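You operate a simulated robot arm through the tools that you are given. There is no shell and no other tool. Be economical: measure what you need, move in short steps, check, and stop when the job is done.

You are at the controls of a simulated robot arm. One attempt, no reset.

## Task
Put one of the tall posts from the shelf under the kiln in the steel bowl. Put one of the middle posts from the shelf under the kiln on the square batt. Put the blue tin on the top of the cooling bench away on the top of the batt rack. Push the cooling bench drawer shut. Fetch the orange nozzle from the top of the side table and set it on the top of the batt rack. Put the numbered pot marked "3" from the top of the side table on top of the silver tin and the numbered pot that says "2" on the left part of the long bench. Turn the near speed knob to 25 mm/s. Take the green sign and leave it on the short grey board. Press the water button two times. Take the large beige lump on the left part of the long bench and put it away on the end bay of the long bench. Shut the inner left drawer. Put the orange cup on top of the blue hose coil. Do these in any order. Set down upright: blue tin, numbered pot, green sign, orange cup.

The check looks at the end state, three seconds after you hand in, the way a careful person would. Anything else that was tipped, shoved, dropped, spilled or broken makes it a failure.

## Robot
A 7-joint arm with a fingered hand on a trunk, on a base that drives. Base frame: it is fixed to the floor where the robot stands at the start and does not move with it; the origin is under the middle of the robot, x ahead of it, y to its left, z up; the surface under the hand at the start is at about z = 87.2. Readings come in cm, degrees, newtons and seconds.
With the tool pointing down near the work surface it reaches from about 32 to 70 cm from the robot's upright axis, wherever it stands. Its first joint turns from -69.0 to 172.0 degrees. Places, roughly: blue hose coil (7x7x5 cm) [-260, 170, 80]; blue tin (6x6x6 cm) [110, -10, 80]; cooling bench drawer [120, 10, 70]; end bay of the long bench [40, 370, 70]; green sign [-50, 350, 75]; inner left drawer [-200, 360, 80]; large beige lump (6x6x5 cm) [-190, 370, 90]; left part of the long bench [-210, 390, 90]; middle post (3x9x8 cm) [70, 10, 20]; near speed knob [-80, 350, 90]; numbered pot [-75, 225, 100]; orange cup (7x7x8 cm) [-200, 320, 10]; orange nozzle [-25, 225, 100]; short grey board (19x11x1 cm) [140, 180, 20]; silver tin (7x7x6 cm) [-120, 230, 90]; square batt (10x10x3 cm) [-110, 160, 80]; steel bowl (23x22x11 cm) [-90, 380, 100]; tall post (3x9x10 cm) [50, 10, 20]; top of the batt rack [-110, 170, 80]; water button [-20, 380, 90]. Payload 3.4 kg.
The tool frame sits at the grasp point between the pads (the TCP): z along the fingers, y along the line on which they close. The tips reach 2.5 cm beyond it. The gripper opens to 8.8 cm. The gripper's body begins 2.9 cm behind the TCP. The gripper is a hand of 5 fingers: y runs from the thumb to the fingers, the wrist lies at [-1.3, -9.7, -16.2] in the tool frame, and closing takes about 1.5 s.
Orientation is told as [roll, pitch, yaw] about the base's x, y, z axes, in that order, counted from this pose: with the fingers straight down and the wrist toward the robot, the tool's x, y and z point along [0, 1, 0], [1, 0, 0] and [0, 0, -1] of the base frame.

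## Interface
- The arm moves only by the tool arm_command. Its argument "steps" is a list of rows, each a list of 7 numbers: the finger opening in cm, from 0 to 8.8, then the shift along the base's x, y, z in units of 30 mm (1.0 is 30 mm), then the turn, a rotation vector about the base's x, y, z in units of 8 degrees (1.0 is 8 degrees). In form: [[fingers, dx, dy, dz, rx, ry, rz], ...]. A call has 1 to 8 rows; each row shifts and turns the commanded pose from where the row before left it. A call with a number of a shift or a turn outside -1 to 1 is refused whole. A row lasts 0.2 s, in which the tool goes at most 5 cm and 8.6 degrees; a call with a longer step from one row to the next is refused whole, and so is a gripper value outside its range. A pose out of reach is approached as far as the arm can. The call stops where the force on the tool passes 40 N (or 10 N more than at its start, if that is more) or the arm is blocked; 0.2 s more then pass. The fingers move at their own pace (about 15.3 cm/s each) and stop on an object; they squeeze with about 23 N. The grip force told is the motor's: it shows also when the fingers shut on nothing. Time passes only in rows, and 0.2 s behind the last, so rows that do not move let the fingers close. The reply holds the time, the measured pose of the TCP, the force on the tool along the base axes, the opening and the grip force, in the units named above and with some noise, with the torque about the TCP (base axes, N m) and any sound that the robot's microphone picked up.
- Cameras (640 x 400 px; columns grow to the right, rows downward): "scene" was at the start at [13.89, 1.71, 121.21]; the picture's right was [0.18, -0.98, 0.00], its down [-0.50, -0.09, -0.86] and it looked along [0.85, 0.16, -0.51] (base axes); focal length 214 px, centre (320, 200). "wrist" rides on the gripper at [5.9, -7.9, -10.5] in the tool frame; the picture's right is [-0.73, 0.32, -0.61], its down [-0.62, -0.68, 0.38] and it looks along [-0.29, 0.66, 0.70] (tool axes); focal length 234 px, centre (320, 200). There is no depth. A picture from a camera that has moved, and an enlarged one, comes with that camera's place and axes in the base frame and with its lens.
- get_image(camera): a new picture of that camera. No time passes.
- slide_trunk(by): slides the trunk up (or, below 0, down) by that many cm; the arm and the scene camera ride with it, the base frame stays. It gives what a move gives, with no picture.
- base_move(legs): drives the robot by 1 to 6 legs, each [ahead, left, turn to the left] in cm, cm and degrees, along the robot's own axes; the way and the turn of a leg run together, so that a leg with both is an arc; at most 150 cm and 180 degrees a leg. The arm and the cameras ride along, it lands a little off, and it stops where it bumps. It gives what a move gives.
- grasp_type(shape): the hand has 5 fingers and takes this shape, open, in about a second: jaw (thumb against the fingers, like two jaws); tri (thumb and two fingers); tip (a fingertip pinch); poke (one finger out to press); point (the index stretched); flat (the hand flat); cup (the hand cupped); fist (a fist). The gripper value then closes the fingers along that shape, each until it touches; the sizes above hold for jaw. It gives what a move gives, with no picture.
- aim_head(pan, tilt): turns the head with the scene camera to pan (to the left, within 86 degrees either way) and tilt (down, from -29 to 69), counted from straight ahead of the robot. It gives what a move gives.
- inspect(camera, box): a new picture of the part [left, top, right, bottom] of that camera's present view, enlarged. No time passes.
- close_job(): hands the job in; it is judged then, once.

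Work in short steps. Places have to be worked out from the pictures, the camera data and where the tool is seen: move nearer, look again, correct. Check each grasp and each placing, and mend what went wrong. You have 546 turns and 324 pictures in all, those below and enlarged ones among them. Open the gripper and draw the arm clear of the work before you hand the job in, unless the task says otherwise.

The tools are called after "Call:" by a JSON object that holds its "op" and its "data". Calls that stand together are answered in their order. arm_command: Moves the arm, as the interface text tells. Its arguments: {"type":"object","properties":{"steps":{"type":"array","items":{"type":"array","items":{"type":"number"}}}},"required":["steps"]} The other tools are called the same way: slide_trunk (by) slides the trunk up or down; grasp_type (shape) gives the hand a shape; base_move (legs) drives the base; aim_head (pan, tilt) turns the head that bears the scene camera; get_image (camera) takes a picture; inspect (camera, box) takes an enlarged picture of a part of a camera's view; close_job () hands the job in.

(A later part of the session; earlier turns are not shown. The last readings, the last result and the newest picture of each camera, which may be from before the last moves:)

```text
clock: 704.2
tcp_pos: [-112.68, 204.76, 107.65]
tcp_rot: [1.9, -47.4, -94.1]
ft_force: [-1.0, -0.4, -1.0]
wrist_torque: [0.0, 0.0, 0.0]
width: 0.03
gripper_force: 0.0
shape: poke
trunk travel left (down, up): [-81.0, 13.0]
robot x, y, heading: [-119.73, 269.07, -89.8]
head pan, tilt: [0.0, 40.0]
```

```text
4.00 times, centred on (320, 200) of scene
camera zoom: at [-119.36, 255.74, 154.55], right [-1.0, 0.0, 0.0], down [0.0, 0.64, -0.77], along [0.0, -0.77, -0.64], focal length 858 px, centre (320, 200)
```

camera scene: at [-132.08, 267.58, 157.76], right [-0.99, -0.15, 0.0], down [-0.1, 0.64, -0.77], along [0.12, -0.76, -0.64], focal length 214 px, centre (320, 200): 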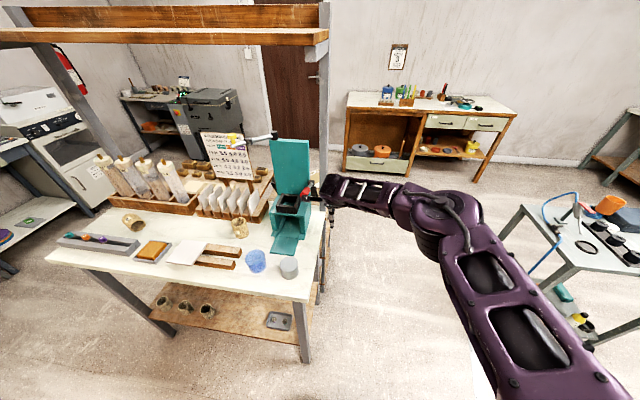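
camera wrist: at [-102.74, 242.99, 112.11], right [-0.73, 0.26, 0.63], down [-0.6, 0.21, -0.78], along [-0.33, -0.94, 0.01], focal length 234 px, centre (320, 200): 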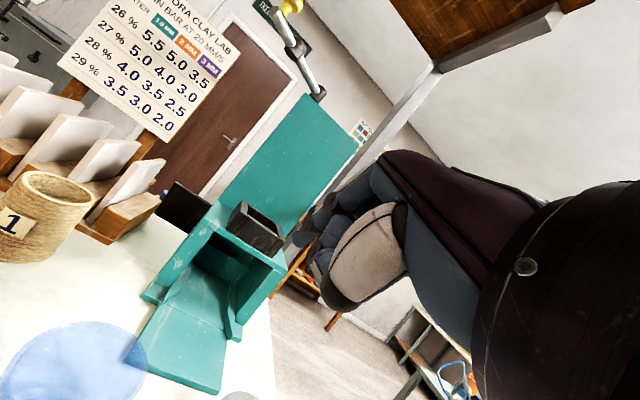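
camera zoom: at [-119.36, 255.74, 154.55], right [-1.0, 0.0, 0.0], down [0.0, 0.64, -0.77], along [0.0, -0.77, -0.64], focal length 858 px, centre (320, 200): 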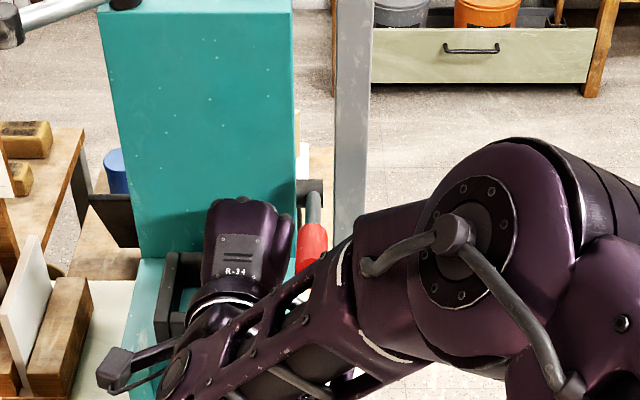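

Re-computing with three earlier views, the red handle lies in the plane x≈−118 pointing north and slightly up — exactly where it was before. It hasn't moved, so nothing needs fixing. I retreat the way I came.

Call:
{"op": "base_move", "data": {"legs": [[-30, 3, 0]]}}

Call:
{"op": "slide_trunk", "data": {"by": 12}}

Call:
{"op": "arm_command", "data": {"steps": [[8.8, 0, 0, 0, 1, 0, 0], [8.8, 0, 0, 0, 1, 0, 0], [8.8, 0, 0, 0, 1, 0, 0], [8.8, 0, 0, 0, 1, 0, 0], [8.8, 0, 0, 0, 1, 0, 0], [8.8, 0, 0, 0, 1, 0, 0]]}}

Call:
{"op": "grasp_type", "data": {"shape": "jaw"}}

Call:
{"op": "base_move", "data": {"legs": [[0, 70, 0]]}}

```text
clock: 706.2
tcp_pos: [-109.75, 234.23, 107.55]
tcp_rot: [2.0, -47.4, -94.2]
ft_force: [-0.3, -0.4, 0.4]
wrist_torque: [-0.01, 0.04, 0.03]
width: 0.0
gripper_force: 0.2
shape: poke
trunk travel left (down, up): [-81.0, 13.0]
robot x, y, heading: [-116.31, 298.83, -90.0]
head pan, tilt: [0.0, 40.0]
```

```text
clock: 707.7
tcp_pos: [-109.78, 234.19, 119.49]
tcp_rot: [1.9, -47.5, -94.2]
ft_force: [0.6, -0.9, -0.9]
wrist_torque: [-0.01, 0.02, -0.01]
width: 0.01
gripper_force: 0.0
shape: poke
trunk travel left (down, up): [-93.0, 1.0]
robot x, y, heading: [-116.28, 298.65, -90.4]
head pan, tilt: [0.0, 40.0]
```

```text
clock: 709.1
tcp_pos: [-109.81, 234.34, 119.68]
tcp_rot: [-1.0, 0.6, -92.8]
ft_force: [-0.1, 0.1, 0.6]
wrist_torque: [0.01, 0.04, 0.01]
width: 0.02
gripper_force: 0.2
shape: poke
trunk travel left (down, up): [-93.0, 1.0]
robot x, y, heading: [-116.3, 298.87, -90.3]
head pan, tilt: [0.0, 40.0]
```

```text
clock: 710.0
tcp_pos: [-109.85, 234.42, 119.66]
tcp_rot: [-1.2, 0.5, -92.8]
ft_force: [-0.2, 0.6, 0.4]
wrist_torque: [0.04, 0.02, 0.0]
width: 8.81
gripper_force: 0.0
shape: jaw
trunk travel left (down, up): [-93.0, 1.0]
robot x, y, heading: [-116.55, 299.0, -90.3]
head pan, tilt: [0.0, 40.0]
```

```text
clock: 713.8
tcp_pos: [-39.36, 234.55, 119.59]
tcp_rot: [-1.2, 0.5, -92.3]
ft_force: [0.0, 0.0, -0.9]
wrist_torque: [0.02, -0.01, 0.01]
width: 8.8
gripper_force: 0.1
shape: jaw
trunk travel left (down, up): [-93.0, 1.0]
robot x, y, heading: [-46.43, 298.94, -89.7]
head pan, tilt: [0.0, 40.0]
```

Now test how far the hand can roll the other way (fingers toward −x), needed to stand pot 3 up.

Call:
{"op": "arm_command", "data": {"steps": [[8.8, 0, 0, 0, 0, 1, 0], [8.8, 0, 0, 0, 0, 1, 0], [8.8, 0, 0, 0, 0, 1, 0], [8.8, 0, 0, 0, 0, 1, 0], [8.8, 0, 0, 0, 0, 1, 0], [8.8, 0, 0, 0, 0, 1, 0], [8.8, 0, 0, 0, 0, 1, 0]]}}

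```text
clock: 715.4
tcp_pos: [-39.63, 235.59, 120.42]
tcp_rot: [-38.1, -1.3, -89.9]
ft_force: [1.4, -0.2, 0.0]
wrist_torque: [0.01, 0.01, 0.02]
width: 8.78
gripper_force: 0.1
shape: jaw
out of reach, approached as far as the arm can: row 4, 5, 6, 7
trunk travel left (down, up): [-93.0, 1.0]
robot x, y, heading: [-46.4, 298.84, -89.9]
head pan, tilt: [0.0, 40.0]
```

Roll −38° is reachable, so picking at roll +40° and setting down at −38° gives ~78°, enough for the pot to settle upright. Orient the hand for the pick.

Call:
{"op": "arm_command", "data": {"steps": [[7.5, 0, 0, 0, 0, -1, 0], [7.5, 0, 0, 0, 0, -1, 0], [7.5, 0, 0, 0, 0, -1, 0], [7.5, 0, 0, 0, 0, -1, 0], [7.5, 0, 0, 0, 0, -0.75, 0], [7.5, -0.5, 0, 0, 0, 0, -0.8], [7.5, -0.5, 0, 0, 0, 0, -0.8]]}}

Call:
{"op": "arm_command", "data": {"steps": [[7.5, -0.5, 0, 0, -0.24, -0.97, 0], [7.5, -0.5, 0, 0, -0.24, -0.97, 0], [7.5, 0, 0, 0, -0.24, -0.97, 0], [7.5, 0, 0, 0, -0.24, -0.97, 0], [7.5, 0, 0, 0, -0.24, -0.97, 0]]}}

Call:
{"op": "base_move", "data": {"legs": [[14, 0, 0]]}}

Call:
{"op": "get_image", "data": {"camera": "wrist"}}

```text
clock: 717.0
tcp_pos: [-42.69, 235.42, 120.41]
tcp_rot: [0.2, -1.3, -103.8]
ft_force: [-0.3, 0.0, 0.4]
wrist_torque: [0.01, -0.01, 0.01]
width: 7.52
gripper_force: 0.2
shape: jaw
trunk travel left (down, up): [-93.0, 1.0]
robot x, y, heading: [-46.21, 299.1, -89.6]
head pan, tilt: [0.0, 40.0]
```

```text
clock: 718.2
tcp_pos: [-45.57, 235.48, 120.43]
tcp_rot: [40.2, -1.2, -104.4]
ft_force: [-0.3, -0.3, 1.0]
wrist_torque: [0.01, 0.0, 0.03]
width: 7.54
gripper_force: 0.0
shape: jaw
trunk travel left (down, up): [-93.0, 1.0]
robot x, y, heading: [-46.19, 298.63, -89.7]
head pan, tilt: [0.0, 40.0]
```

```text
clock: 719.6
tcp_pos: [-45.51, 221.66, 120.47]
tcp_rot: [40.1, -1.2, -104.5]
ft_force: [0.3, 0.3, -0.1]
wrist_torque: [-0.01, -0.01, 0.05]
width: 7.49
gripper_force: 0.1
shape: jaw
trunk travel left (down, up): [-93.0, 1.0]
robot x, y, heading: [-46.14, 284.74, -89.4]
head pan, tilt: [0.0, 40.0]
```

```text
63 pictures are left
camera wrist: at [-45.58, 230.21, 131.99], right [-1.0, -0.08, 0.01], down [-0.06, 0.7, -0.71], along [0.05, -0.71, -0.71], focal length 234 px, centre (320, 200)
```

wrist: 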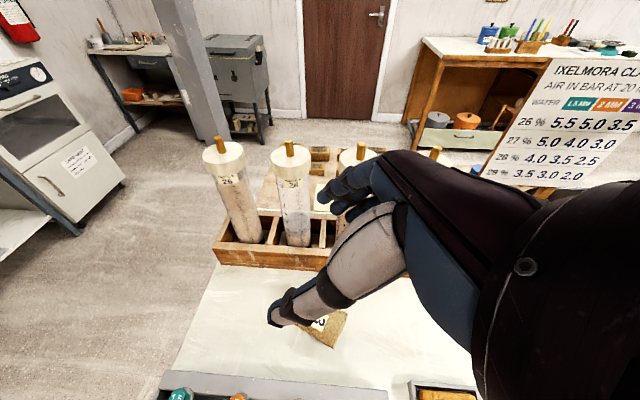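

Call:
{"op": "base_move", "data": {"legs": [[5.6, -1, 0]]}}

Call:
{"op": "slide_trunk", "data": {"by": -17}}

Call:
{"op": "get_image", "data": {"camera": "wrist"}}

Call:
{"op": "inspect", "data": {"camera": "scene", "box": [240, 120, 400, 240]}}

```text
clock: 720.5
tcp_pos: [-46.41, 216.52, 120.68]
tcp_rot: [40.0, -1.4, -104.5]
ft_force: [-0.2, 0.8, -0.9]
wrist_torque: [-0.01, -0.02, -0.01]
width: 7.52
gripper_force: 0.2
shape: jaw
trunk travel left (down, up): [-93.0, 1.0]
robot x, y, heading: [-47.23, 279.09, -89.8]
head pan, tilt: [0.0, 40.0]
```

```text
clock: 722.4
tcp_pos: [-46.35, 215.97, 103.3]
tcp_rot: [40.0, -1.2, -104.5]
ft_force: [-0.5, 0.6, 0.2]
wrist_torque: [0.03, 0.0, 0.01]
width: 7.5
gripper_force: 0.0
shape: jaw
trunk travel left (down, up): [-76.0, 18.0]
robot x, y, heading: [-47.07, 279.51, -89.5]
head pan, tilt: [0.0, 40.0]
```

```text
62 pictures are left
camera wrist: at [-46.54, 224.4, 114.9], right [-1.0, -0.08, 0.0], down [-0.06, 0.7, -0.71], along [0.05, -0.71, -0.71], focal length 234 px, centre (320, 200)
```

wrist: 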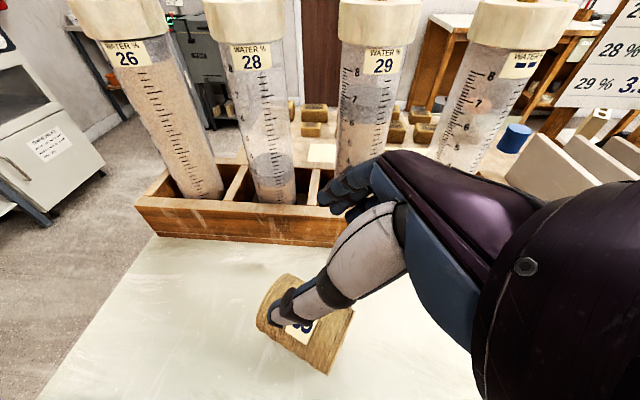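

```text
3.33 times, centred on (320, 180) of scene
camera zoom: at [-47.06, 265.84, 149.56], right [-1.0, -0.01, 0.0], down [0.0, 0.64, -0.77], along [0.0, -0.77, -0.64], focal length 715 px, centre (320, 267)
```

zoom: 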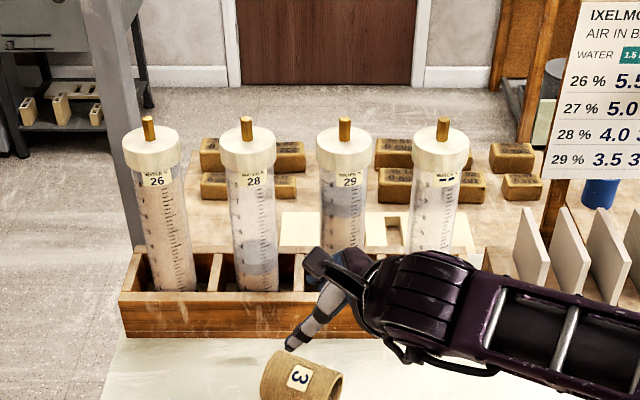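

Call:
{"op": "arm_command", "data": {"steps": [[8.2, 0, 0.3, 0, 0, 0, 0], [8.2, 0, 0, 0, 0, 0, 0]]}}

Call:
{"op": "slide_trunk", "data": {"by": -5.5}}

Call:
{"op": "get_image", "data": {"camera": "wrist"}}

```text
clock: 723.0
tcp_pos: [-46.44, 216.79, 103.25]
tcp_rot: [40.0, -1.1, -104.5]
ft_force: [-0.3, 0.3, 0.1]
wrist_torque: [0.02, -0.02, -0.02]
width: 8.2
gripper_force: 0.0
shape: jaw
trunk travel left (down, up): [-76.0, 18.0]
robot x, y, heading: [-47.39, 278.66, -89.6]
head pan, tilt: [0.0, 40.0]
```

```text
clock: 724.0
tcp_pos: [-46.58, 216.83, 97.87]
tcp_rot: [40.0, -1.0, -104.5]
ft_force: [0.2, 0.3, -0.5]
wrist_torque: [-0.02, 0.0, 0.0]
width: 8.17
gripper_force: 0.1
shape: jaw
trunk travel left (down, up): [-70.5, 23.5]
robot x, y, heading: [-47.06, 279.26, -89.6]
head pan, tilt: [0.0, 40.0]
```

```text
60 pictures are left
camera wrist: at [-46.57, 225.32, 109.36], right [-1.0, -0.08, 0.0], down [-0.06, 0.7, -0.71], along [0.05, -0.71, -0.71], focal length 234 px, centre (320, 200)
```

wrist: 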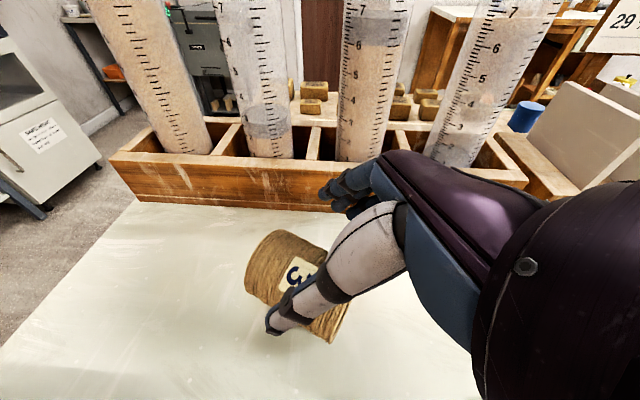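

Shift 0.8 cm north to centre the pot between thumb and fingers, then lower further.

Call:
{"op": "arm_command", "data": {"steps": [[8.5, 0, 0.27, 0, 0, 0, 0], [8.5, 0, 0, 0, 0, 0, 0]]}}

Call:
{"op": "slide_trunk", "data": {"by": -2.2}}

Call:
{"op": "slide_trunk", "data": {"by": -1}}

Call:
{"op": "get_image", "data": {"camera": "wrist"}}

```text
clock: 724.6
tcp_pos: [-46.47, 217.71, 97.7]
tcp_rot: [39.9, -1.2, -104.4]
ft_force: [0.7, 0.0, 0.0]
wrist_torque: [0.03, -0.03, 0.0]
width: 8.47
gripper_force: 0.0
shape: jaw
trunk travel left (down, up): [-70.5, 23.5]
robot x, y, heading: [-46.93, 279.25, -89.7]
head pan, tilt: [0.0, 40.0]
```

```text
clock: 725.3
tcp_pos: [-46.55, 217.64, 95.55]
tcp_rot: [40.0, -1.2, -104.4]
ft_force: [1.0, -0.1, 1.3]
wrist_torque: [-0.01, 0.01, -0.03]
width: 8.47
gripper_force: 0.1
shape: jaw
trunk travel left (down, up): [-68.3, 25.7]
robot x, y, heading: [-47.21, 279.22, -89.7]
head pan, tilt: [0.0, 40.0]
```

```text
clock: 725.9
tcp_pos: [-46.49, 217.58, 94.59]
tcp_rot: [40.0, -1.1, -104.5]
ft_force: [0.0, -0.2, 0.1]
wrist_torque: [0.0, 0.0, -0.01]
width: 8.47
gripper_force: 0.0
shape: jaw
trunk travel left (down, up): [-67.3, 26.7]
robot x, y, heading: [-47.33, 279.33, -89.7]
head pan, tilt: [0.0, 40.0]
```

```text
59 pictures are left
camera wrist: at [-46.65, 226.18, 106.1], right [-1.0, -0.08, 0.0], down [-0.06, 0.7, -0.71], along [0.05, -0.71, -0.71], focal length 234 px, centre (320, 200)
```

wrist: 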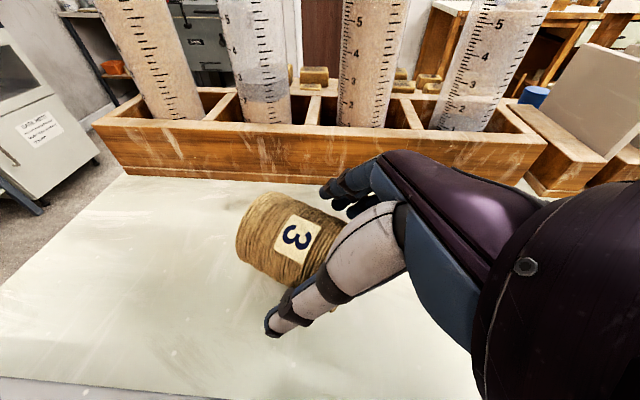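

The pot lies between thumb and fingers. Close.

Call:
{"op": "slide_trunk", "data": {"by": -0.6}}

Call:
{"op": "arm_command", "data": {"steps": [[5.5, 0, 0, 0, 0, 0, 0], [3, 0, 0, 0, 0, 0, 0], [3, 0, 0, 0, 0, 0, 0], [3, 0, 0, 0, 0, 0, 0]]}}

Call:
{"op": "get_image", "data": {"camera": "wrist"}}

```text
clock: 726.4
tcp_pos: [-46.63, 217.64, 93.95]
tcp_rot: [40.0, -1.1, -104.5]
ft_force: [-0.6, -0.7, 0.0]
wrist_torque: [-0.02, 0.01, -0.03]
width: 8.49
gripper_force: 0.1
shape: jaw
trunk travel left (down, up): [-66.7, 27.3]
robot x, y, heading: [-47.52, 279.5, -89.8]
head pan, tilt: [0.0, 40.0]
```

```text
clock: 727.4
tcp_pos: [-46.51, 217.79, 93.94]
tcp_rot: [40.0, -1.0, -104.4]
ft_force: [0.5, 0.5, 0.0]
wrist_torque: [0.0, -0.03, 0.01]
width: 4.67
gripper_force: 23.2
shape: jaw
trunk travel left (down, up): [-66.7, 27.3]
robot x, y, heading: [-47.0, 279.41, -90.0]
head pan, tilt: [0.0, 40.0]
```

```text
58 pictures are left
camera wrist: at [-46.65, 226.17, 105.49], right [-1.0, -0.08, 0.0], down [-0.06, 0.7, -0.71], along [0.05, -0.71, -0.71], focal length 234 px, centre (320, 200)
```

wrist: 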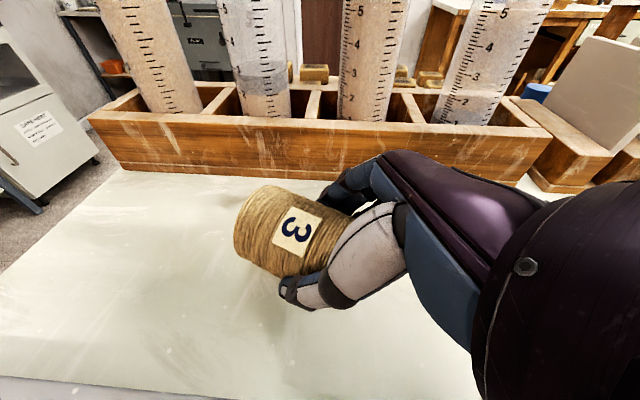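

Gripped firmly. Lift, back off, and rotate the hand to bring the pot upright.

Call:
{"op": "slide_trunk", "data": {"by": 22}}

Call:
{"op": "base_move", "data": {"legs": [[-12, 0, 0]]}}

Call:
{"op": "arm_command", "data": {"steps": [[3, 0, 0, 0, 0.24, 0.97, 0], [3, 0, 0, 0, 0.24, 0.97, 0], [3, 0, 0, 0, 0.24, 0.97, 0], [3, 0, 0, 0, 0.24, 0.97, 0], [3, 0, 0, 0, 0.24, 0.97, 0], [3, 0, 0, 0, 0.24, 0.97, 0], [3, 0, 0, 0, 0.24, 0.97, 0], [3, 0, 0, 0, 0.24, 0.97, 0]]}}

Call:
{"op": "arm_command", "data": {"steps": [[3, 0, 0, 0, 0.24, 0.97, 0], [3, 0, 0, 0, 0.24, 0.97, 0]]}}

Call:
{"op": "get_image", "data": {"camera": "wrist"}}

Call:
{"op": "inspect", "data": {"camera": "scene", "box": [220, 120, 420, 270]}}

```text
clock: 729.7
tcp_pos: [-46.52, 217.65, 116.01]
tcp_rot: [39.9, -1.1, -104.4]
ft_force: [-0.1, -0.6, -1.3]
wrist_torque: [0.03, -0.01, -0.01]
width: 4.69
gripper_force: 22.5
shape: jaw
trunk travel left (down, up): [-88.7, 5.3]
robot x, y, heading: [-47.17, 279.36, -89.6]
head pan, tilt: [0.0, 40.0]
```

```text
clock: 731.0
tcp_pos: [-46.61, 229.67, 115.91]
tcp_rot: [40.0, -1.0, -104.5]
ft_force: [0.2, -0.1, -1.0]
wrist_torque: [0.01, 0.02, -0.02]
width: 4.64
gripper_force: 23.2
shape: jaw
trunk travel left (down, up): [-88.7, 5.3]
robot x, y, heading: [-47.26, 291.26, -89.6]
head pan, tilt: [0.0, 40.0]
```

```text
clock: 732.8
tcp_pos: [-46.34, 229.65, 115.91]
tcp_rot: [-24.1, -1.0, -103.2]
ft_force: [0.8, -0.8, -1.1]
wrist_torque: [-0.02, 0.0, -0.01]
width: 4.67
gripper_force: 22.9
shape: jaw
trunk travel left (down, up): [-88.7, 5.3]
robot x, y, heading: [-47.4, 291.66, -89.5]
head pan, tilt: [0.0, 40.0]
```

```text
clock: 733.4
tcp_pos: [-46.29, 229.66, 115.93]
tcp_rot: [-40.1, -0.7, -102.9]
ft_force: [-0.6, 0.2, -0.6]
wrist_torque: [-0.01, 0.0, 0.03]
width: 4.63
gripper_force: 23.2
shape: jaw
trunk travel left (down, up): [-88.7, 5.3]
robot x, y, heading: [-46.95, 291.3, -89.6]
head pan, tilt: [0.0, 40.0]
```

```text
57 pictures are left
camera wrist: at [-33.51, 234.93, 119.99], right [-0.23, -0.27, 0.94], down [-0.55, 0.83, 0.1], along [-0.8, -0.5, -0.34], focal length 234 px, centre (320, 200)
```

wrist: 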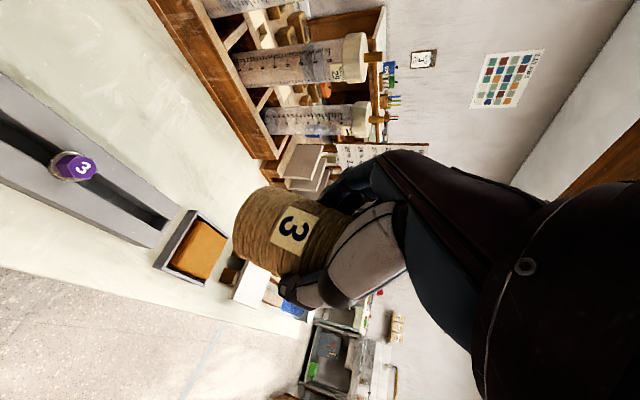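

```text
2.67 times, centred on (320, 195) of scene
camera zoom: at [-46.8, 277.86, 162.26], right [-1.0, -0.01, 0.0], down [-0.01, 0.64, -0.77], along [0.0, -0.77, -0.64], focal length 572 px, centre (320, 213)
```

zoom: 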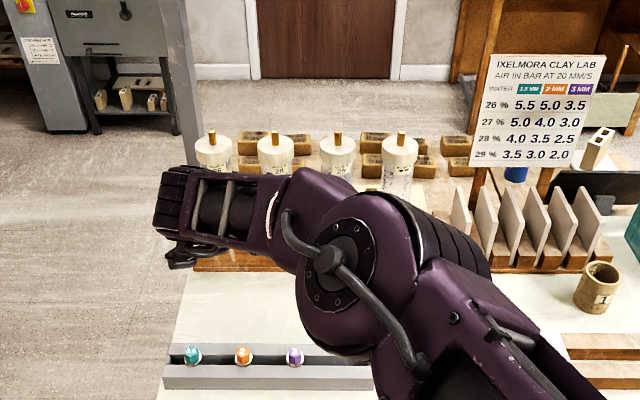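

Rotated 80°: the pot is nearly upright in hand. The side table is cluttered under the elbow, so I'll stand the pot on the empty stretch of the long bench (x≈−48) and regrasp it there.

Call:
{"op": "base_move", "data": {"legs": [[0, 0, 180], [13, 0, 0]]}}

Call:
{"op": "aim_head", "data": {"pan": 0, "tilt": 45}}

Call:
{"op": "get_image", "data": {"camera": "scene"}}

Call:
{"op": "get_image", "data": {"camera": "wrist"}}

```text
clock: 742.0
tcp_pos: [-49.45, 365.73, 115.97]
tcp_rot: [-39.9, -0.8, 78.3]
ft_force: [-0.8, 0.1, -1.1]
wrist_torque: [-0.01, 0.01, 0.01]
width: 4.59
gripper_force: 23.2
shape: jaw
trunk travel left (down, up): [-88.7, 5.3]
robot x, y, heading: [-47.72, 304.2, 91.7]
head pan, tilt: [0.0, 40.0]
```

```text
clock: 742.7
tcp_pos: [-49.45, 365.99, 115.84]
tcp_rot: [-39.8, -0.5, 78.3]
ft_force: [-0.1, -0.1, -1.2]
wrist_torque: [-0.01, 0.02, 0.01]
width: 4.59
gripper_force: 22.7
shape: jaw
trunk travel left (down, up): [-88.7, 5.3]
robot x, y, heading: [-47.74, 304.64, 91.6]
head pan, tilt: [0.0, 45.0]
```

```text
55 pictures are left
camera scene: at [-47.86, 317.57, 161.53], right [1.0, 0.03, 0.0], down [0.02, -0.71, -0.71], along [-0.02, 0.71, -0.71], focal length 214 px, centre (320, 200)
```

scene: 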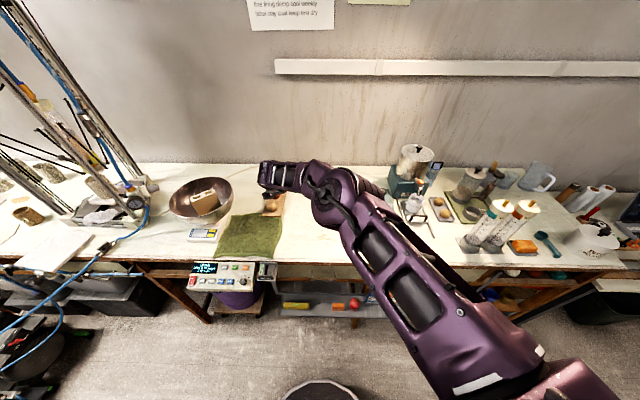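

```text
54 pictures are left
camera wrist: at [-61.95, 360.55, 119.94], right [0.23, 0.27, 0.94], down [0.57, -0.82, 0.1], along [0.79, 0.51, -0.34], focal length 234 px, centre (320, 200)
```

wrist: 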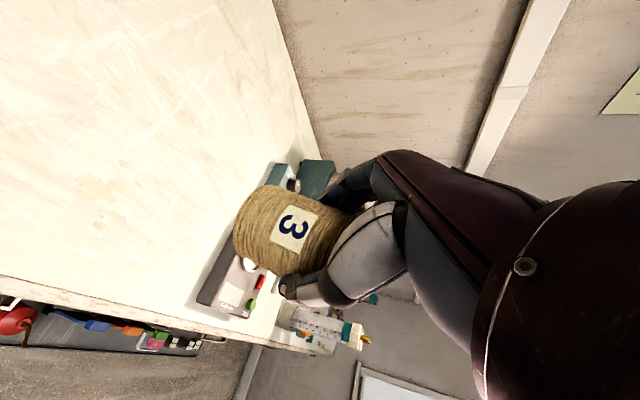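

Area below is clear. Lower the pot to the bench.

Call:
{"op": "slide_trunk", "data": {"by": -17.5}}

Call:
{"op": "slide_trunk", "data": {"by": -1.5}}

Call:
{"op": "get_image", "data": {"camera": "wrist"}}

```text
clock: 744.7
tcp_pos: [-49.31, 365.98, 98.44]
tcp_rot: [-40.0, -0.7, 78.3]
ft_force: [-0.4, -0.3, -1.1]
wrist_torque: [-0.01, 0.02, 0.01]
width: 4.57
gripper_force: 23.4
shape: jaw
trunk travel left (down, up): [-71.2, 22.8]
robot x, y, heading: [-47.62, 303.77, 91.6]
head pan, tilt: [0.0, 45.0]
```

```text
clock: 745.3
tcp_pos: [-49.35, 365.92, 96.94]
tcp_rot: [-39.9, -0.6, 78.2]
ft_force: [0.5, -0.1, -0.7]
wrist_torque: [0.06, 0.02, -0.01]
width: 4.59
gripper_force: 23.2
shape: jaw
trunk travel left (down, up): [-69.7, 24.3]
robot x, y, heading: [-47.4, 304.22, 91.5]
head pan, tilt: [0.0, 45.0]
```

```text
53 pictures are left
camera wrist: at [-61.95, 360.49, 100.97], right [0.23, 0.27, 0.94], down [0.57, -0.82, 0.1], along [0.79, 0.51, -0.34], focal length 234 px, centre (320, 200)
```

wrist: 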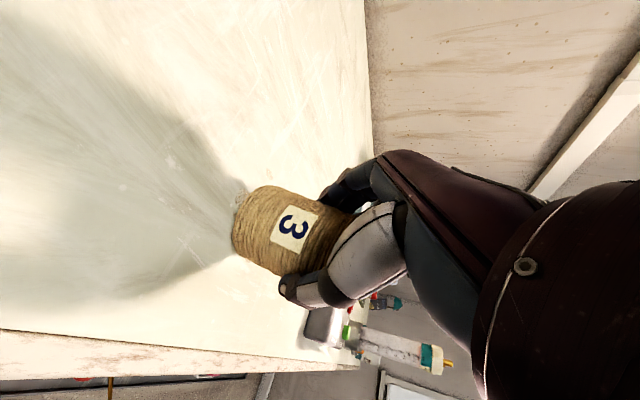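

Close to the surface. Continue in small steps to contact.

Call:
{"op": "slide_trunk", "data": {"by": -1}}

Call:
{"op": "slide_trunk", "data": {"by": -0.7}}

Call:
{"op": "slide_trunk", "data": {"by": -0.6}}

```text
clock: 745.9
tcp_pos: [-49.47, 365.89, 96.04]
tcp_rot: [-39.9, -0.7, 78.2]
ft_force: [-0.6, 0.7, 4.4]
wrist_torque: [-0.03, -0.05, 0.05]
width: 4.59
gripper_force: 23.3
shape: jaw
trunk travel left (down, up): [-68.7, 25.3]
robot x, y, heading: [-47.82, 304.42, 91.5]
head pan, tilt: [0.0, 45.0]
```

```text
clock: 746.4
tcp_pos: [-49.43, 365.87, 95.39]
tcp_rot: [-40.0, -0.9, 78.2]
ft_force: [-3.4, 3.9, 16.5]
wrist_torque: [-0.16, -0.22, 0.0]
width: 4.62
gripper_force: 23.2
shape: jaw
trunk travel left (down, up): [-68.0, 26.0]
robot x, y, heading: [-47.4, 304.56, 91.9]
head pan, tilt: [0.0, 45.0]
```

```text
clock: 747.0
tcp_pos: [-49.47, 365.67, 95.08]
tcp_rot: [-40.0, -1.1, 78.2]
ft_force: [-5.9, 5.2, 27.3]
wrist_torque: [-0.15, -0.46, 0.0]
width: 4.63
gripper_force: 22.7
shape: jaw
trunk travel left (down, up): [-67.4, 26.6]
robot x, y, heading: [-47.55, 304.37, 91.3]
head pan, tilt: [0.0, 45.0]
```

Call:
{"op": "arm_command", "data": {"steps": [[5.2, 0, 0, 0, 0, 0, 0], [5.8, 0, 0, 0, 0, 0, 0], [6.6, 0, 0, 0, 0, 0, 0], [7.6, 0, 0, 0, 0, 0, 0], [7.6, 0, 0, 0, 0, 0, 0]]}}

Call:
{"op": "get_image", "data": {"camera": "wrist"}}

```text
clock: 748.2
tcp_pos: [-49.49, 365.88, 94.57]
tcp_rot: [-39.9, -0.7, 78.3]
ft_force: [-0.8, 0.0, -0.3]
wrist_torque: [0.02, 0.0, 0.03]
width: 7.56
gripper_force: 0.1
shape: jaw
trunk travel left (down, up): [-67.4, 26.6]
robot x, y, heading: [-47.59, 304.52, 91.7]
head pan, tilt: [0.0, 45.0]
```

```text
52 pictures are left
camera wrist: at [-61.96, 360.46, 98.68], right [0.23, 0.27, 0.94], down [0.57, -0.82, 0.1], along [0.79, 0.51, -0.34], focal length 234 px, centre (320, 200)
```

wrist: 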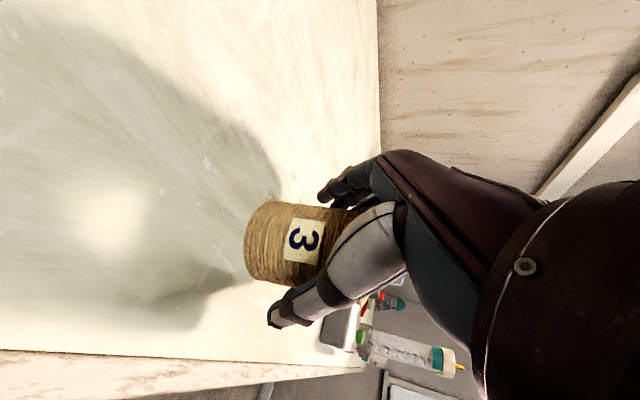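

Pot 3 has settled upright. Retreat along the finger axis.

Call:
{"op": "arm_command", "data": {"steps": [[8.2, -0.3, 0.06, 0.37, 0, 0, 0], [8.2, -0.5, 0.1, 0.6, 0, 0, 0], [8.2, -0.5, 0.1, 0.6, 0, 0, 0], [8.2, -0.5, 0.1, 0.6, 0, 0, 0], [8.2, -0.3, 0, 0.8, 0, 0, 0]]}}

Call:
{"op": "slide_trunk", "data": {"by": 15}}

Call:
{"op": "arm_command", "data": {"steps": [[8.2, 0.5, 0, 0, 0, -1, 0], [8.2, 0.5, 0, 0, 0, -1, 0], [8.2, 0.5, 0, 0, 0, -1, 0], [8.2, 0.5, 0, 0, 0, -1, 0], [8.2, 0.5, 0, 0, 0, -1, 0]]}}

Call:
{"op": "get_image", "data": {"camera": "wrist"}}

```text
clock: 749.4
tcp_pos: [-51.66, 364.96, 103.38]
tcp_rot: [-39.5, -0.8, 78.9]
ft_force: [-0.1, -0.9, -0.9]
wrist_torque: [0.01, 0.01, -0.01]
width: 8.17
gripper_force: 0.1
shape: jaw
out of reach, approached as far as the arm can: row 2, 3, 4, 5
trunk travel left (down, up): [-67.4, 26.6]
robot x, y, heading: [-47.69, 304.45, 91.4]
head pan, tilt: [0.0, 45.0]
```

```text
clock: 751.1
tcp_pos: [-51.73, 365.01, 118.43]
tcp_rot: [-39.5, -0.9, 78.8]
ft_force: [0.1, 0.2, -0.4]
wrist_torque: [0.04, 0.02, 0.02]
width: 8.18
gripper_force: 0.0
shape: jaw
trunk travel left (down, up): [-82.4, 11.6]
robot x, y, heading: [-47.56, 304.29, 91.6]
head pan, tilt: [0.0, 45.0]
```

```text
clock: 752.3
tcp_pos: [-39.75, 371.45, 115.44]
tcp_rot: [-74.4, -5.0, 87.3]
ft_force: [-0.5, -0.6, -0.2]
wrist_torque: [-0.03, 0.02, 0.01]
width: 8.21
gripper_force: 0.1
shape: jaw
out of reach, approached as far as the arm can: row 1, 2, 3, 4
trunk travel left (down, up): [-82.4, 11.6]
robot x, y, heading: [-47.5, 304.39, 91.6]
head pan, tilt: [0.0, 45.0]
```

```text
51 pictures are left
camera wrist: at [-51.77, 364.4, 111.86], right [-0.38, 0.26, 0.89], down [0.5, -0.75, 0.44], along [0.78, 0.61, 0.15], focal length 234 px, centre (320, 200)
```

wrist: 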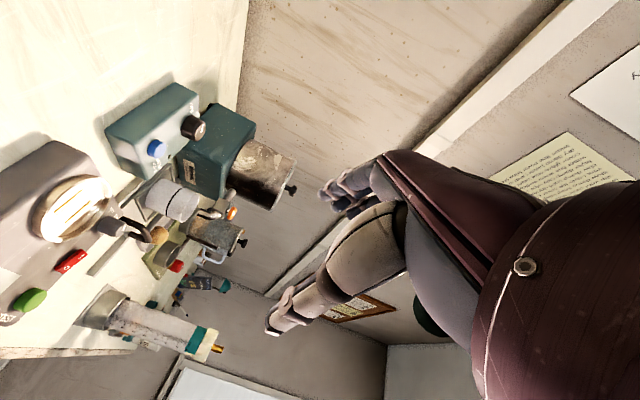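

Wrong sign at this heading; rotate the other way to fingers-down.

Call:
{"op": "arm_command", "data": {"steps": [[8.2, -0.5, -0.3, 0, 0, 1, 0], [8.2, -0.5, -0.3, 0, 0, 1, 0], [8.2, -0.5, -0.3, 0, 0, 1, 0], [8.2, 0, 0, 0, 0, 1, 0], [8.2, 0, 0, 0, 0, 1, 0], [8.2, 0, 0, 0, 0, 1, 0], [8.2, 0, 0, 0, 0, 1, 0], [8.2, 0, 0, 0, 0, 1, 0]]}}

Call:
{"op": "arm_command", "data": {"steps": [[8.2, 0, 0, 0, 0, 1, 0], [8.2, 0, 0, 0, 0, 0.4, 0]]}}

Call:
{"op": "get_image", "data": {"camera": "wrist"}}

```text
clock: 754.1
tcp_pos: [-48.39, 374.67, 121.54]
tcp_rot: [-10.4, 0.5, 84.3]
ft_force: [0.4, 0.1, 0.0]
wrist_torque: [0.0, 0.0, -0.01]
width: 8.19
gripper_force: 0.1
shape: jaw
out of reach, approached as far as the arm can: row 1, 2, 3, 4, 5, 6, 7, 8
trunk travel left (down, up): [-82.4, 11.6]
robot x, y, heading: [-47.82, 304.34, 91.8]
head pan, tilt: [0.0, 45.0]
```

```text
clock: 754.7
tcp_pos: [-48.63, 375.48, 121.54]
tcp_rot: [0.8, 1.7, 84.3]
ft_force: [0.2, 0.1, -0.1]
wrist_torque: [-0.01, -0.01, -0.03]
width: 8.18
gripper_force: 0.1
shape: jaw
out of reach, approached as far as the arm can: row 1, 2
trunk travel left (down, up): [-82.4, 11.6]
robot x, y, heading: [-47.37, 304.78, 91.2]
head pan, tilt: [0.0, 45.0]
```

```text
50 pictures are left
camera wrist: at [-55.06, 368.62, 132.26], right [0.76, 0.27, 0.59], down [0.55, -0.75, -0.37], along [0.34, 0.61, -0.72], focal length 234 px, centre (320, 200)
```

wrist: 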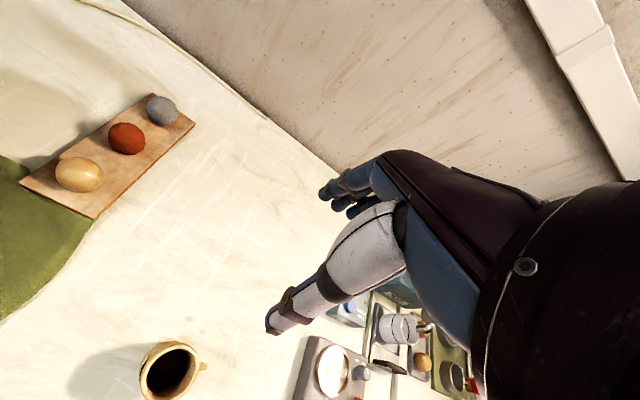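

Pot 3 stands upright at (−48.2,365.7). Align above and lower.

Call:
{"op": "base_move", "data": {"legs": [[-9.6, 0, 0]]}}

Call:
{"op": "slide_trunk", "data": {"by": -18}}

Call:
{"op": "get_image", "data": {"camera": "wrist"}}

```text
clock: 755.9
tcp_pos: [-48.57, 365.87, 121.58]
tcp_rot: [0.6, 1.6, 84.5]
ft_force: [0.0, 0.2, -1.4]
wrist_torque: [-0.02, -0.03, 0.0]
width: 8.16
gripper_force: 0.1
shape: jaw
trunk travel left (down, up): [-82.4, 11.6]
robot x, y, heading: [-47.37, 294.54, 91.6]
head pan, tilt: [0.0, 45.0]
```

```text
clock: 757.9
tcp_pos: [-48.62, 365.69, 103.63]
tcp_rot: [0.5, 1.6, 84.5]
ft_force: [0.4, 0.6, -0.7]
wrist_torque: [0.01, 0.02, 0.01]
width: 8.22
gripper_force: 0.0
shape: jaw
trunk travel left (down, up): [-64.4, 29.6]
robot x, y, heading: [-47.2, 294.49, 91.8]
head pan, tilt: [0.0, 45.0]
```

```text
49 pictures are left
camera wrist: at [-54.98, 358.8, 114.28], right [0.76, 0.27, 0.59], down [0.55, -0.75, -0.37], along [0.34, 0.61, -0.72], focal length 234 px, centre (320, 200)
```

wrist: 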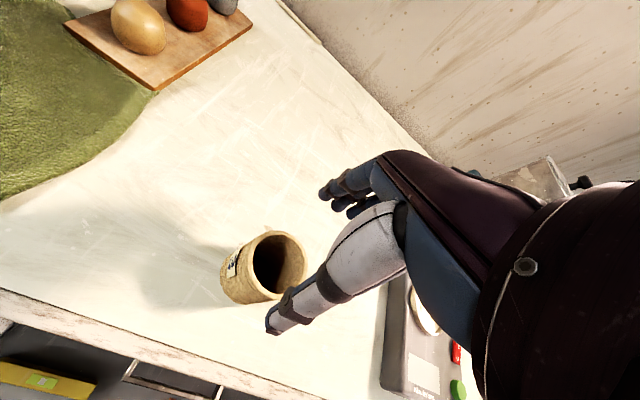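

Call:
{"op": "slide_trunk", "data": {"by": -8.7}}

Call:
{"op": "arm_command", "data": {"steps": [[4, 0, 0, 0, 0, 0, 0], [3, 0, 0, 0, 0, 0, 0], [3, 0, 0, 0, 0, 0, 0], [3, 0, 0, 0, 0, 0, 0]]}}

Call:
{"op": "slide_trunk", "data": {"by": 15}}

Call:
{"op": "get_image", "data": {"camera": "wrist"}}

```text
clock: 759.1
tcp_pos: [-48.45, 365.67, 94.98]
tcp_rot: [0.7, 1.4, 84.4]
ft_force: [0.5, -0.7, 0.0]
wrist_torque: [-0.03, 0.0, 0.01]
width: 8.2
gripper_force: 0.1
shape: jaw
trunk travel left (down, up): [-55.7, 38.3]
robot x, y, heading: [-47.49, 294.45, 91.3]
head pan, tilt: [0.0, 45.0]
```

```text
clock: 760.1
tcp_pos: [-48.57, 365.82, 94.97]
tcp_rot: [0.7, 1.6, 84.4]
ft_force: [0.3, -1.3, -0.5]
wrist_torque: [0.0, 0.0, 0.0]
width: 4.6
gripper_force: 22.4
shape: jaw
trunk travel left (down, up): [-55.7, 38.3]
robot x, y, heading: [-47.47, 294.5, 91.5]
head pan, tilt: [0.0, 45.0]
```

```text
clock: 761.9
tcp_pos: [-48.51, 365.82, 109.94]
tcp_rot: [0.7, 1.6, 84.5]
ft_force: [-0.4, -1.0, -0.9]
wrist_torque: [-0.03, -0.03, 0.0]
width: 4.59
gripper_force: 23.3
shape: jaw
trunk travel left (down, up): [-70.7, 23.3]
robot x, y, heading: [-47.39, 294.5, 91.7]
head pan, tilt: [0.0, 45.0]
```

```text
48 pictures are left
camera wrist: at [-54.97, 358.84, 120.55], right [0.76, 0.27, 0.59], down [0.55, -0.75, -0.37], along [0.34, 0.61, -0.72], focal length 234 px, centre (320, 200)
```

wrist: 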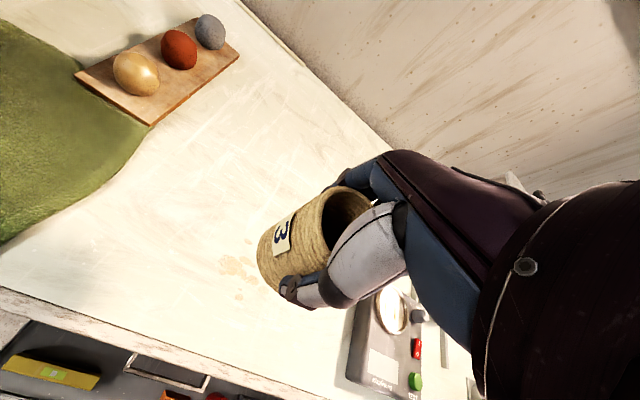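

Held upright. Silver tin top is at about (−114.8,227.7,95). I raise to the top, turn around, and slide west, keeping the hand north of the table clutter.

Call:
{"op": "slide_trunk", "data": {"by": 23}}

Call:
{"op": "base_move", "data": {"legs": [[0, 0, 178.5], [-14, 0, 0], [0, -67, 0]]}}

Call:
{"op": "aim_head", "data": {"pan": 12, "tilt": 45}}

Call:
{"op": "get_image", "data": {"camera": "scene"}}

Call:
{"op": "get_image", "data": {"camera": "wrist"}}

```text
clock: 764.3
tcp_pos: [-48.51, 365.82, 132.91]
tcp_rot: [0.5, 1.6, 84.5]
ft_force: [0.4, 0.2, -1.3]
wrist_torque: [-0.01, -0.01, 0.0]
width: 4.61
gripper_force: 22.9
shape: jaw
trunk travel left (down, up): [-93.7, 0.3]
robot x, y, heading: [-47.02, 294.47, 91.5]
head pan, tilt: [0.0, 45.0]
```

```text
clock: 776.2
tcp_pos: [-112.66, 235.43, 132.93]
tcp_rot: [0.6, 1.5, -95.2]
ft_force: [-0.8, 1.0, -0.3]
wrist_torque: [-0.01, 0.0, 0.01]
width: 4.49
gripper_force: 22.6
shape: jaw
trunk travel left (down, up): [-93.7, 0.3]
robot x, y, heading: [-114.25, 306.66, -88.1]
head pan, tilt: [0.0, 45.0]
```

```text
clock: 777.0
tcp_pos: [-112.78, 235.4, 132.88]
tcp_rot: [0.6, 1.6, -95.2]
ft_force: [0.3, -0.4, -1.3]
wrist_torque: [-0.01, 0.0, -0.02]
width: 4.5
gripper_force: 23.3
shape: jaw
trunk travel left (down, up): [-93.7, 0.3]
robot x, y, heading: [-114.41, 307.01, -88.1]
head pan, tilt: [12.0, 45.0]
```

```text
47 pictures are left
camera scene: at [-112.3, 293.79, 166.53], right [-0.97, -0.24, 0.0], down [-0.17, 0.69, -0.71], along [0.17, -0.69, -0.71], focal length 214 px, centre (320, 200)
```

scene: 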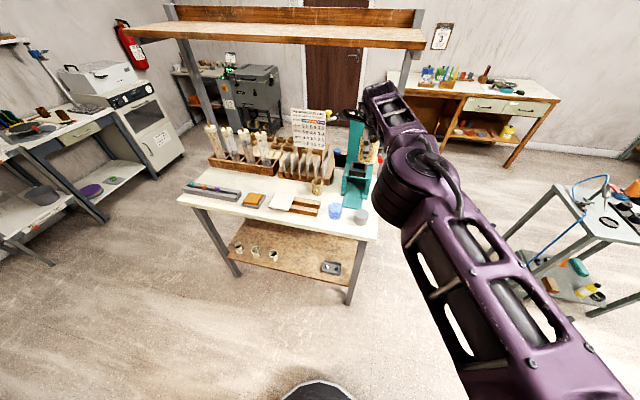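

```text
46 pictures are left
camera wrist: at [-106.27, 242.55, 143.55], right [-0.76, -0.27, 0.59], down [-0.55, 0.75, -0.37], along [-0.34, -0.61, -0.72], focal length 234 px, centre (320, 200)
```

wrist: 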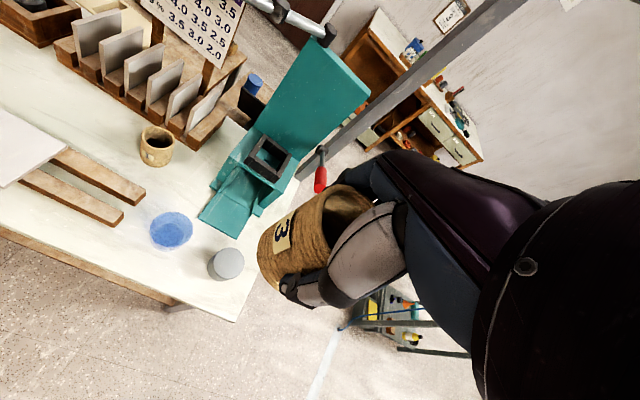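

Call:
{"op": "base_move", "data": {"legs": [[7.4, -2.2, 0]]}}

Call:
{"op": "slide_trunk", "data": {"by": -22}}

Call:
{"op": "get_image", "data": {"camera": "wrist"}}

Call:
{"op": "inspect", "data": {"camera": "scene", "box": [260, 140, 420, 260]}}

```text
clock: 778.0
tcp_pos: [-114.42, 228.57, 133.24]
tcp_rot: [0.6, 1.3, -95.2]
ft_force: [0.6, 0.6, -0.8]
wrist_torque: [0.01, 0.02, -0.02]
width: 4.53
gripper_force: 23.0
shape: jaw
trunk travel left (down, up): [-93.7, 0.3]
robot x, y, heading: [-116.54, 299.64, -88.2]
head pan, tilt: [12.0, 45.0]
```

```text
clock: 780.4
tcp_pos: [-114.54, 228.11, 110.94]
tcp_rot: [0.6, 1.5, -95.2]
ft_force: [-0.6, 0.3, -0.8]
wrist_torque: [-0.02, 0.01, 0.01]
width: 4.52
gripper_force: 23.3
shape: jaw
trunk travel left (down, up): [-71.7, 22.3]
robot x, y, heading: [-116.63, 299.31, -88.0]
head pan, tilt: [12.0, 45.0]
```

```text
45 pictures are left
camera wrist: at [-108.13, 235.22, 121.57], right [-0.76, -0.27, 0.59], down [-0.55, 0.74, -0.37], along [-0.34, -0.61, -0.72], focal length 234 px, centre (320, 200)
```

wrist: 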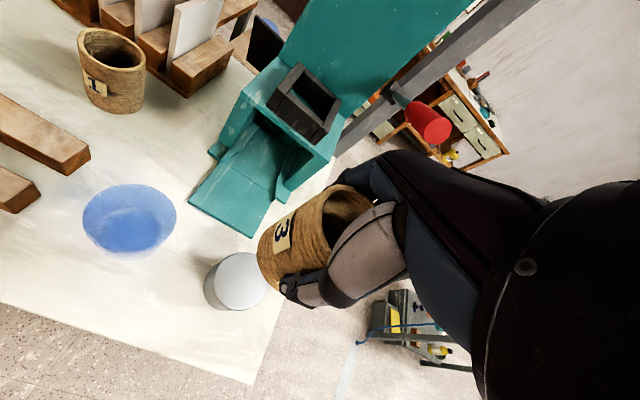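

```text
3.33 times, centred on (340, 200) of scene
camera zoom: at [-114.2, 286.45, 144.53], right [-0.97, -0.24, 0.0], down [-0.17, 0.69, -0.71], along [0.17, -0.69, -0.71], focal length 715 px, centre (253, 200)
```

zoom: 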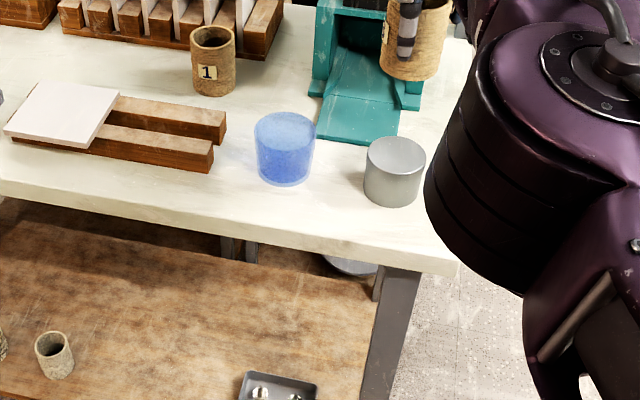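

Pot is centred over the tin. Lower to contact.

Call:
{"op": "slide_trunk", "data": {"by": -8.5}}

Call:
{"op": "slide_trunk", "data": {"by": -0.8}}

Call:
{"op": "slide_trunk", "data": {"by": -0.6}}

Call:
{"op": "get_image", "data": {"camera": "wrist"}}

```text
clock: 781.6
tcp_pos: [-114.63, 228.0, 102.41]
tcp_rot: [0.6, 1.6, -95.2]
ft_force: [-0.1, 0.0, -1.3]
wrist_torque: [0.02, -0.02, -0.02]
width: 4.54
gripper_force: 22.7
shape: jaw
trunk travel left (down, up): [-63.2, 30.8]
robot x, y, heading: [-116.41, 299.17, -88.1]
head pan, tilt: [12.0, 45.0]
```

```text
clock: 782.1
tcp_pos: [-114.66, 228.13, 101.67]
tcp_rot: [0.6, 1.6, -95.3]
ft_force: [-0.5, 0.5, -1.6]
wrist_torque: [0.0, 0.05, -0.04]
width: 4.52
gripper_force: 22.8
shape: jaw
trunk travel left (down, up): [-62.4, 31.6]
robot x, y, heading: [-116.31, 299.42, -88.4]
head pan, tilt: [12.0, 45.0]
```

```text
clock: 782.7
tcp_pos: [-114.58, 228.08, 101.01]
tcp_rot: [0.5, 1.4, -95.2]
ft_force: [0.5, 0.2, -2.1]
wrist_torque: [-0.01, -0.03, -0.01]
width: 4.51
gripper_force: 22.8
shape: jaw
trunk travel left (down, up): [-61.8, 32.2]
robot x, y, heading: [-116.49, 299.25, -88.1]
head pan, tilt: [12.0, 45.0]
```

```text
43 pictures are left
camera wrist: at [-108.12, 235.23, 111.67], right [-0.76, -0.27, 0.59], down [-0.55, 0.74, -0.37], along [-0.34, -0.61, -0.72], focal length 234 px, centre (320, 200)
```

wrist: 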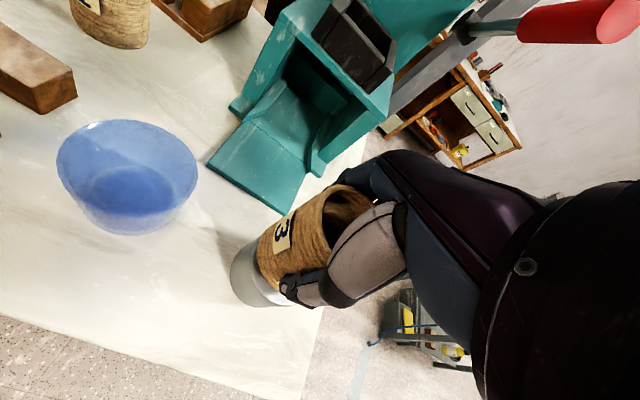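

Call:
{"op": "slide_trunk", "data": {"by": -0.6}}

Call:
{"op": "slide_trunk", "data": {"by": -0.6}}

Call:
{"op": "slide_trunk", "data": {"by": -0.5}}

```text
clock: 783.2
tcp_pos: [-114.63, 228.13, 100.57]
tcp_rot: [0.5, 1.5, -95.3]
ft_force: [0.0, -0.4, -0.5]
wrist_torque: [0.02, 0.0, 0.0]
width: 4.53
gripper_force: 22.4
shape: jaw
trunk travel left (down, up): [-61.2, 32.8]
robot x, y, heading: [-115.98, 299.66, -88.2]
head pan, tilt: [12.0, 45.0]
```

```text
clock: 783.8
tcp_pos: [-114.52, 228.15, 99.94]
tcp_rot: [0.6, 1.2, -95.3]
ft_force: [-0.6, -0.8, 7.2]
wrist_torque: [-0.08, 0.04, -0.02]
width: 4.52
gripper_force: 23.7
shape: jaw
trunk travel left (down, up): [-60.6, 33.4]
robot x, y, heading: [-116.23, 299.77, -88.0]
head pan, tilt: [12.0, 45.0]
```

```text
clock: 784.3
tcp_pos: [-114.62, 228.34, 99.83]
tcp_rot: [0.6, 1.0, -95.2]
ft_force: [0.0, -5.9, 28.0]
wrist_torque: [-0.26, 0.04, 0.02]
width: 4.59
gripper_force: 23.2
shape: jaw
trunk travel left (down, up): [-60.1, 33.9]
robot x, y, heading: [-116.12, 299.49, -88.1]
head pan, tilt: [12.0, 45.0]
```

Contact at tin top. Ease and release, lift straight up.

Call:
{"op": "slide_trunk", "data": {"by": 0.4}}

Call:
{"op": "arm_command", "data": {"steps": [[5.2, 0, 0, 0, 0, 0, 0], [6, 0, 0, 0, 0, 0, 0], [7.2, 0, 0, 0, 0, 0, 0], [7.2, 0, 0, 0, 0, 0, 0]]}}

Call:
{"op": "slide_trunk", "data": {"by": 14}}

Call:
{"op": "get_image", "data": {"camera": "wrist"}}

```text
clock: 784.9
tcp_pos: [-114.73, 228.3, 99.95]
tcp_rot: [0.6, 1.4, -95.2]
ft_force: [1.4, -3.4, 17.7]
wrist_torque: [-0.2, 0.04, 0.03]
width: 4.59
gripper_force: 23.6
shape: jaw
trunk travel left (down, up): [-60.5, 33.5]
robot x, y, heading: [-116.39, 299.38, -88.4]
head pan, tilt: [12.0, 45.0]
```

```text
clock: 785.9
tcp_pos: [-114.47, 228.11, 99.73]
tcp_rot: [0.5, 1.6, -95.2]
ft_force: [0.0, 0.9, 0.5]
wrist_torque: [0.0, 0.02, -0.01]
width: 7.15
gripper_force: 0.0
shape: jaw
trunk travel left (down, up): [-60.5, 33.5]
robot x, y, heading: [-116.18, 299.4, -88.2]
head pan, tilt: [12.0, 45.0]
```

```text
clock: 787.5
tcp_pos: [-114.62, 228.19, 113.78]
tcp_rot: [0.7, 1.5, -95.3]
ft_force: [-0.3, 0.5, 1.3]
wrist_torque: [-0.03, 0.02, 0.0]
width: 7.18
gripper_force: 0.2
shape: jaw
trunk travel left (down, up): [-74.5, 19.5]
robot x, y, heading: [-116.29, 299.33, -88.2]
head pan, tilt: [12.0, 45.0]
```

```text
42 pictures are left
camera wrist: at [-108.13, 235.22, 124.37], right [-0.76, -0.27, 0.59], down [-0.55, 0.74, -0.37], along [-0.34, -0.61, -0.72], focal length 234 px, centre (320, 200)
```

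wrist: 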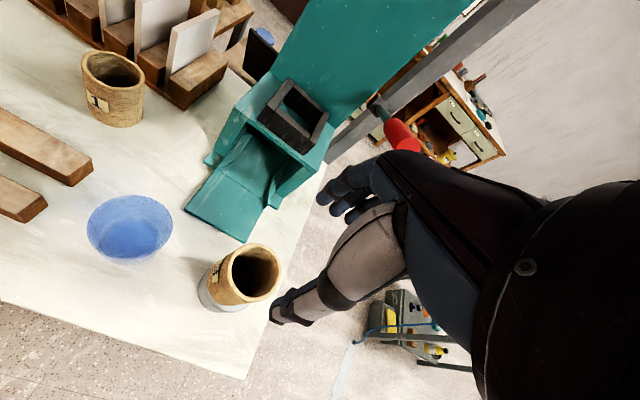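

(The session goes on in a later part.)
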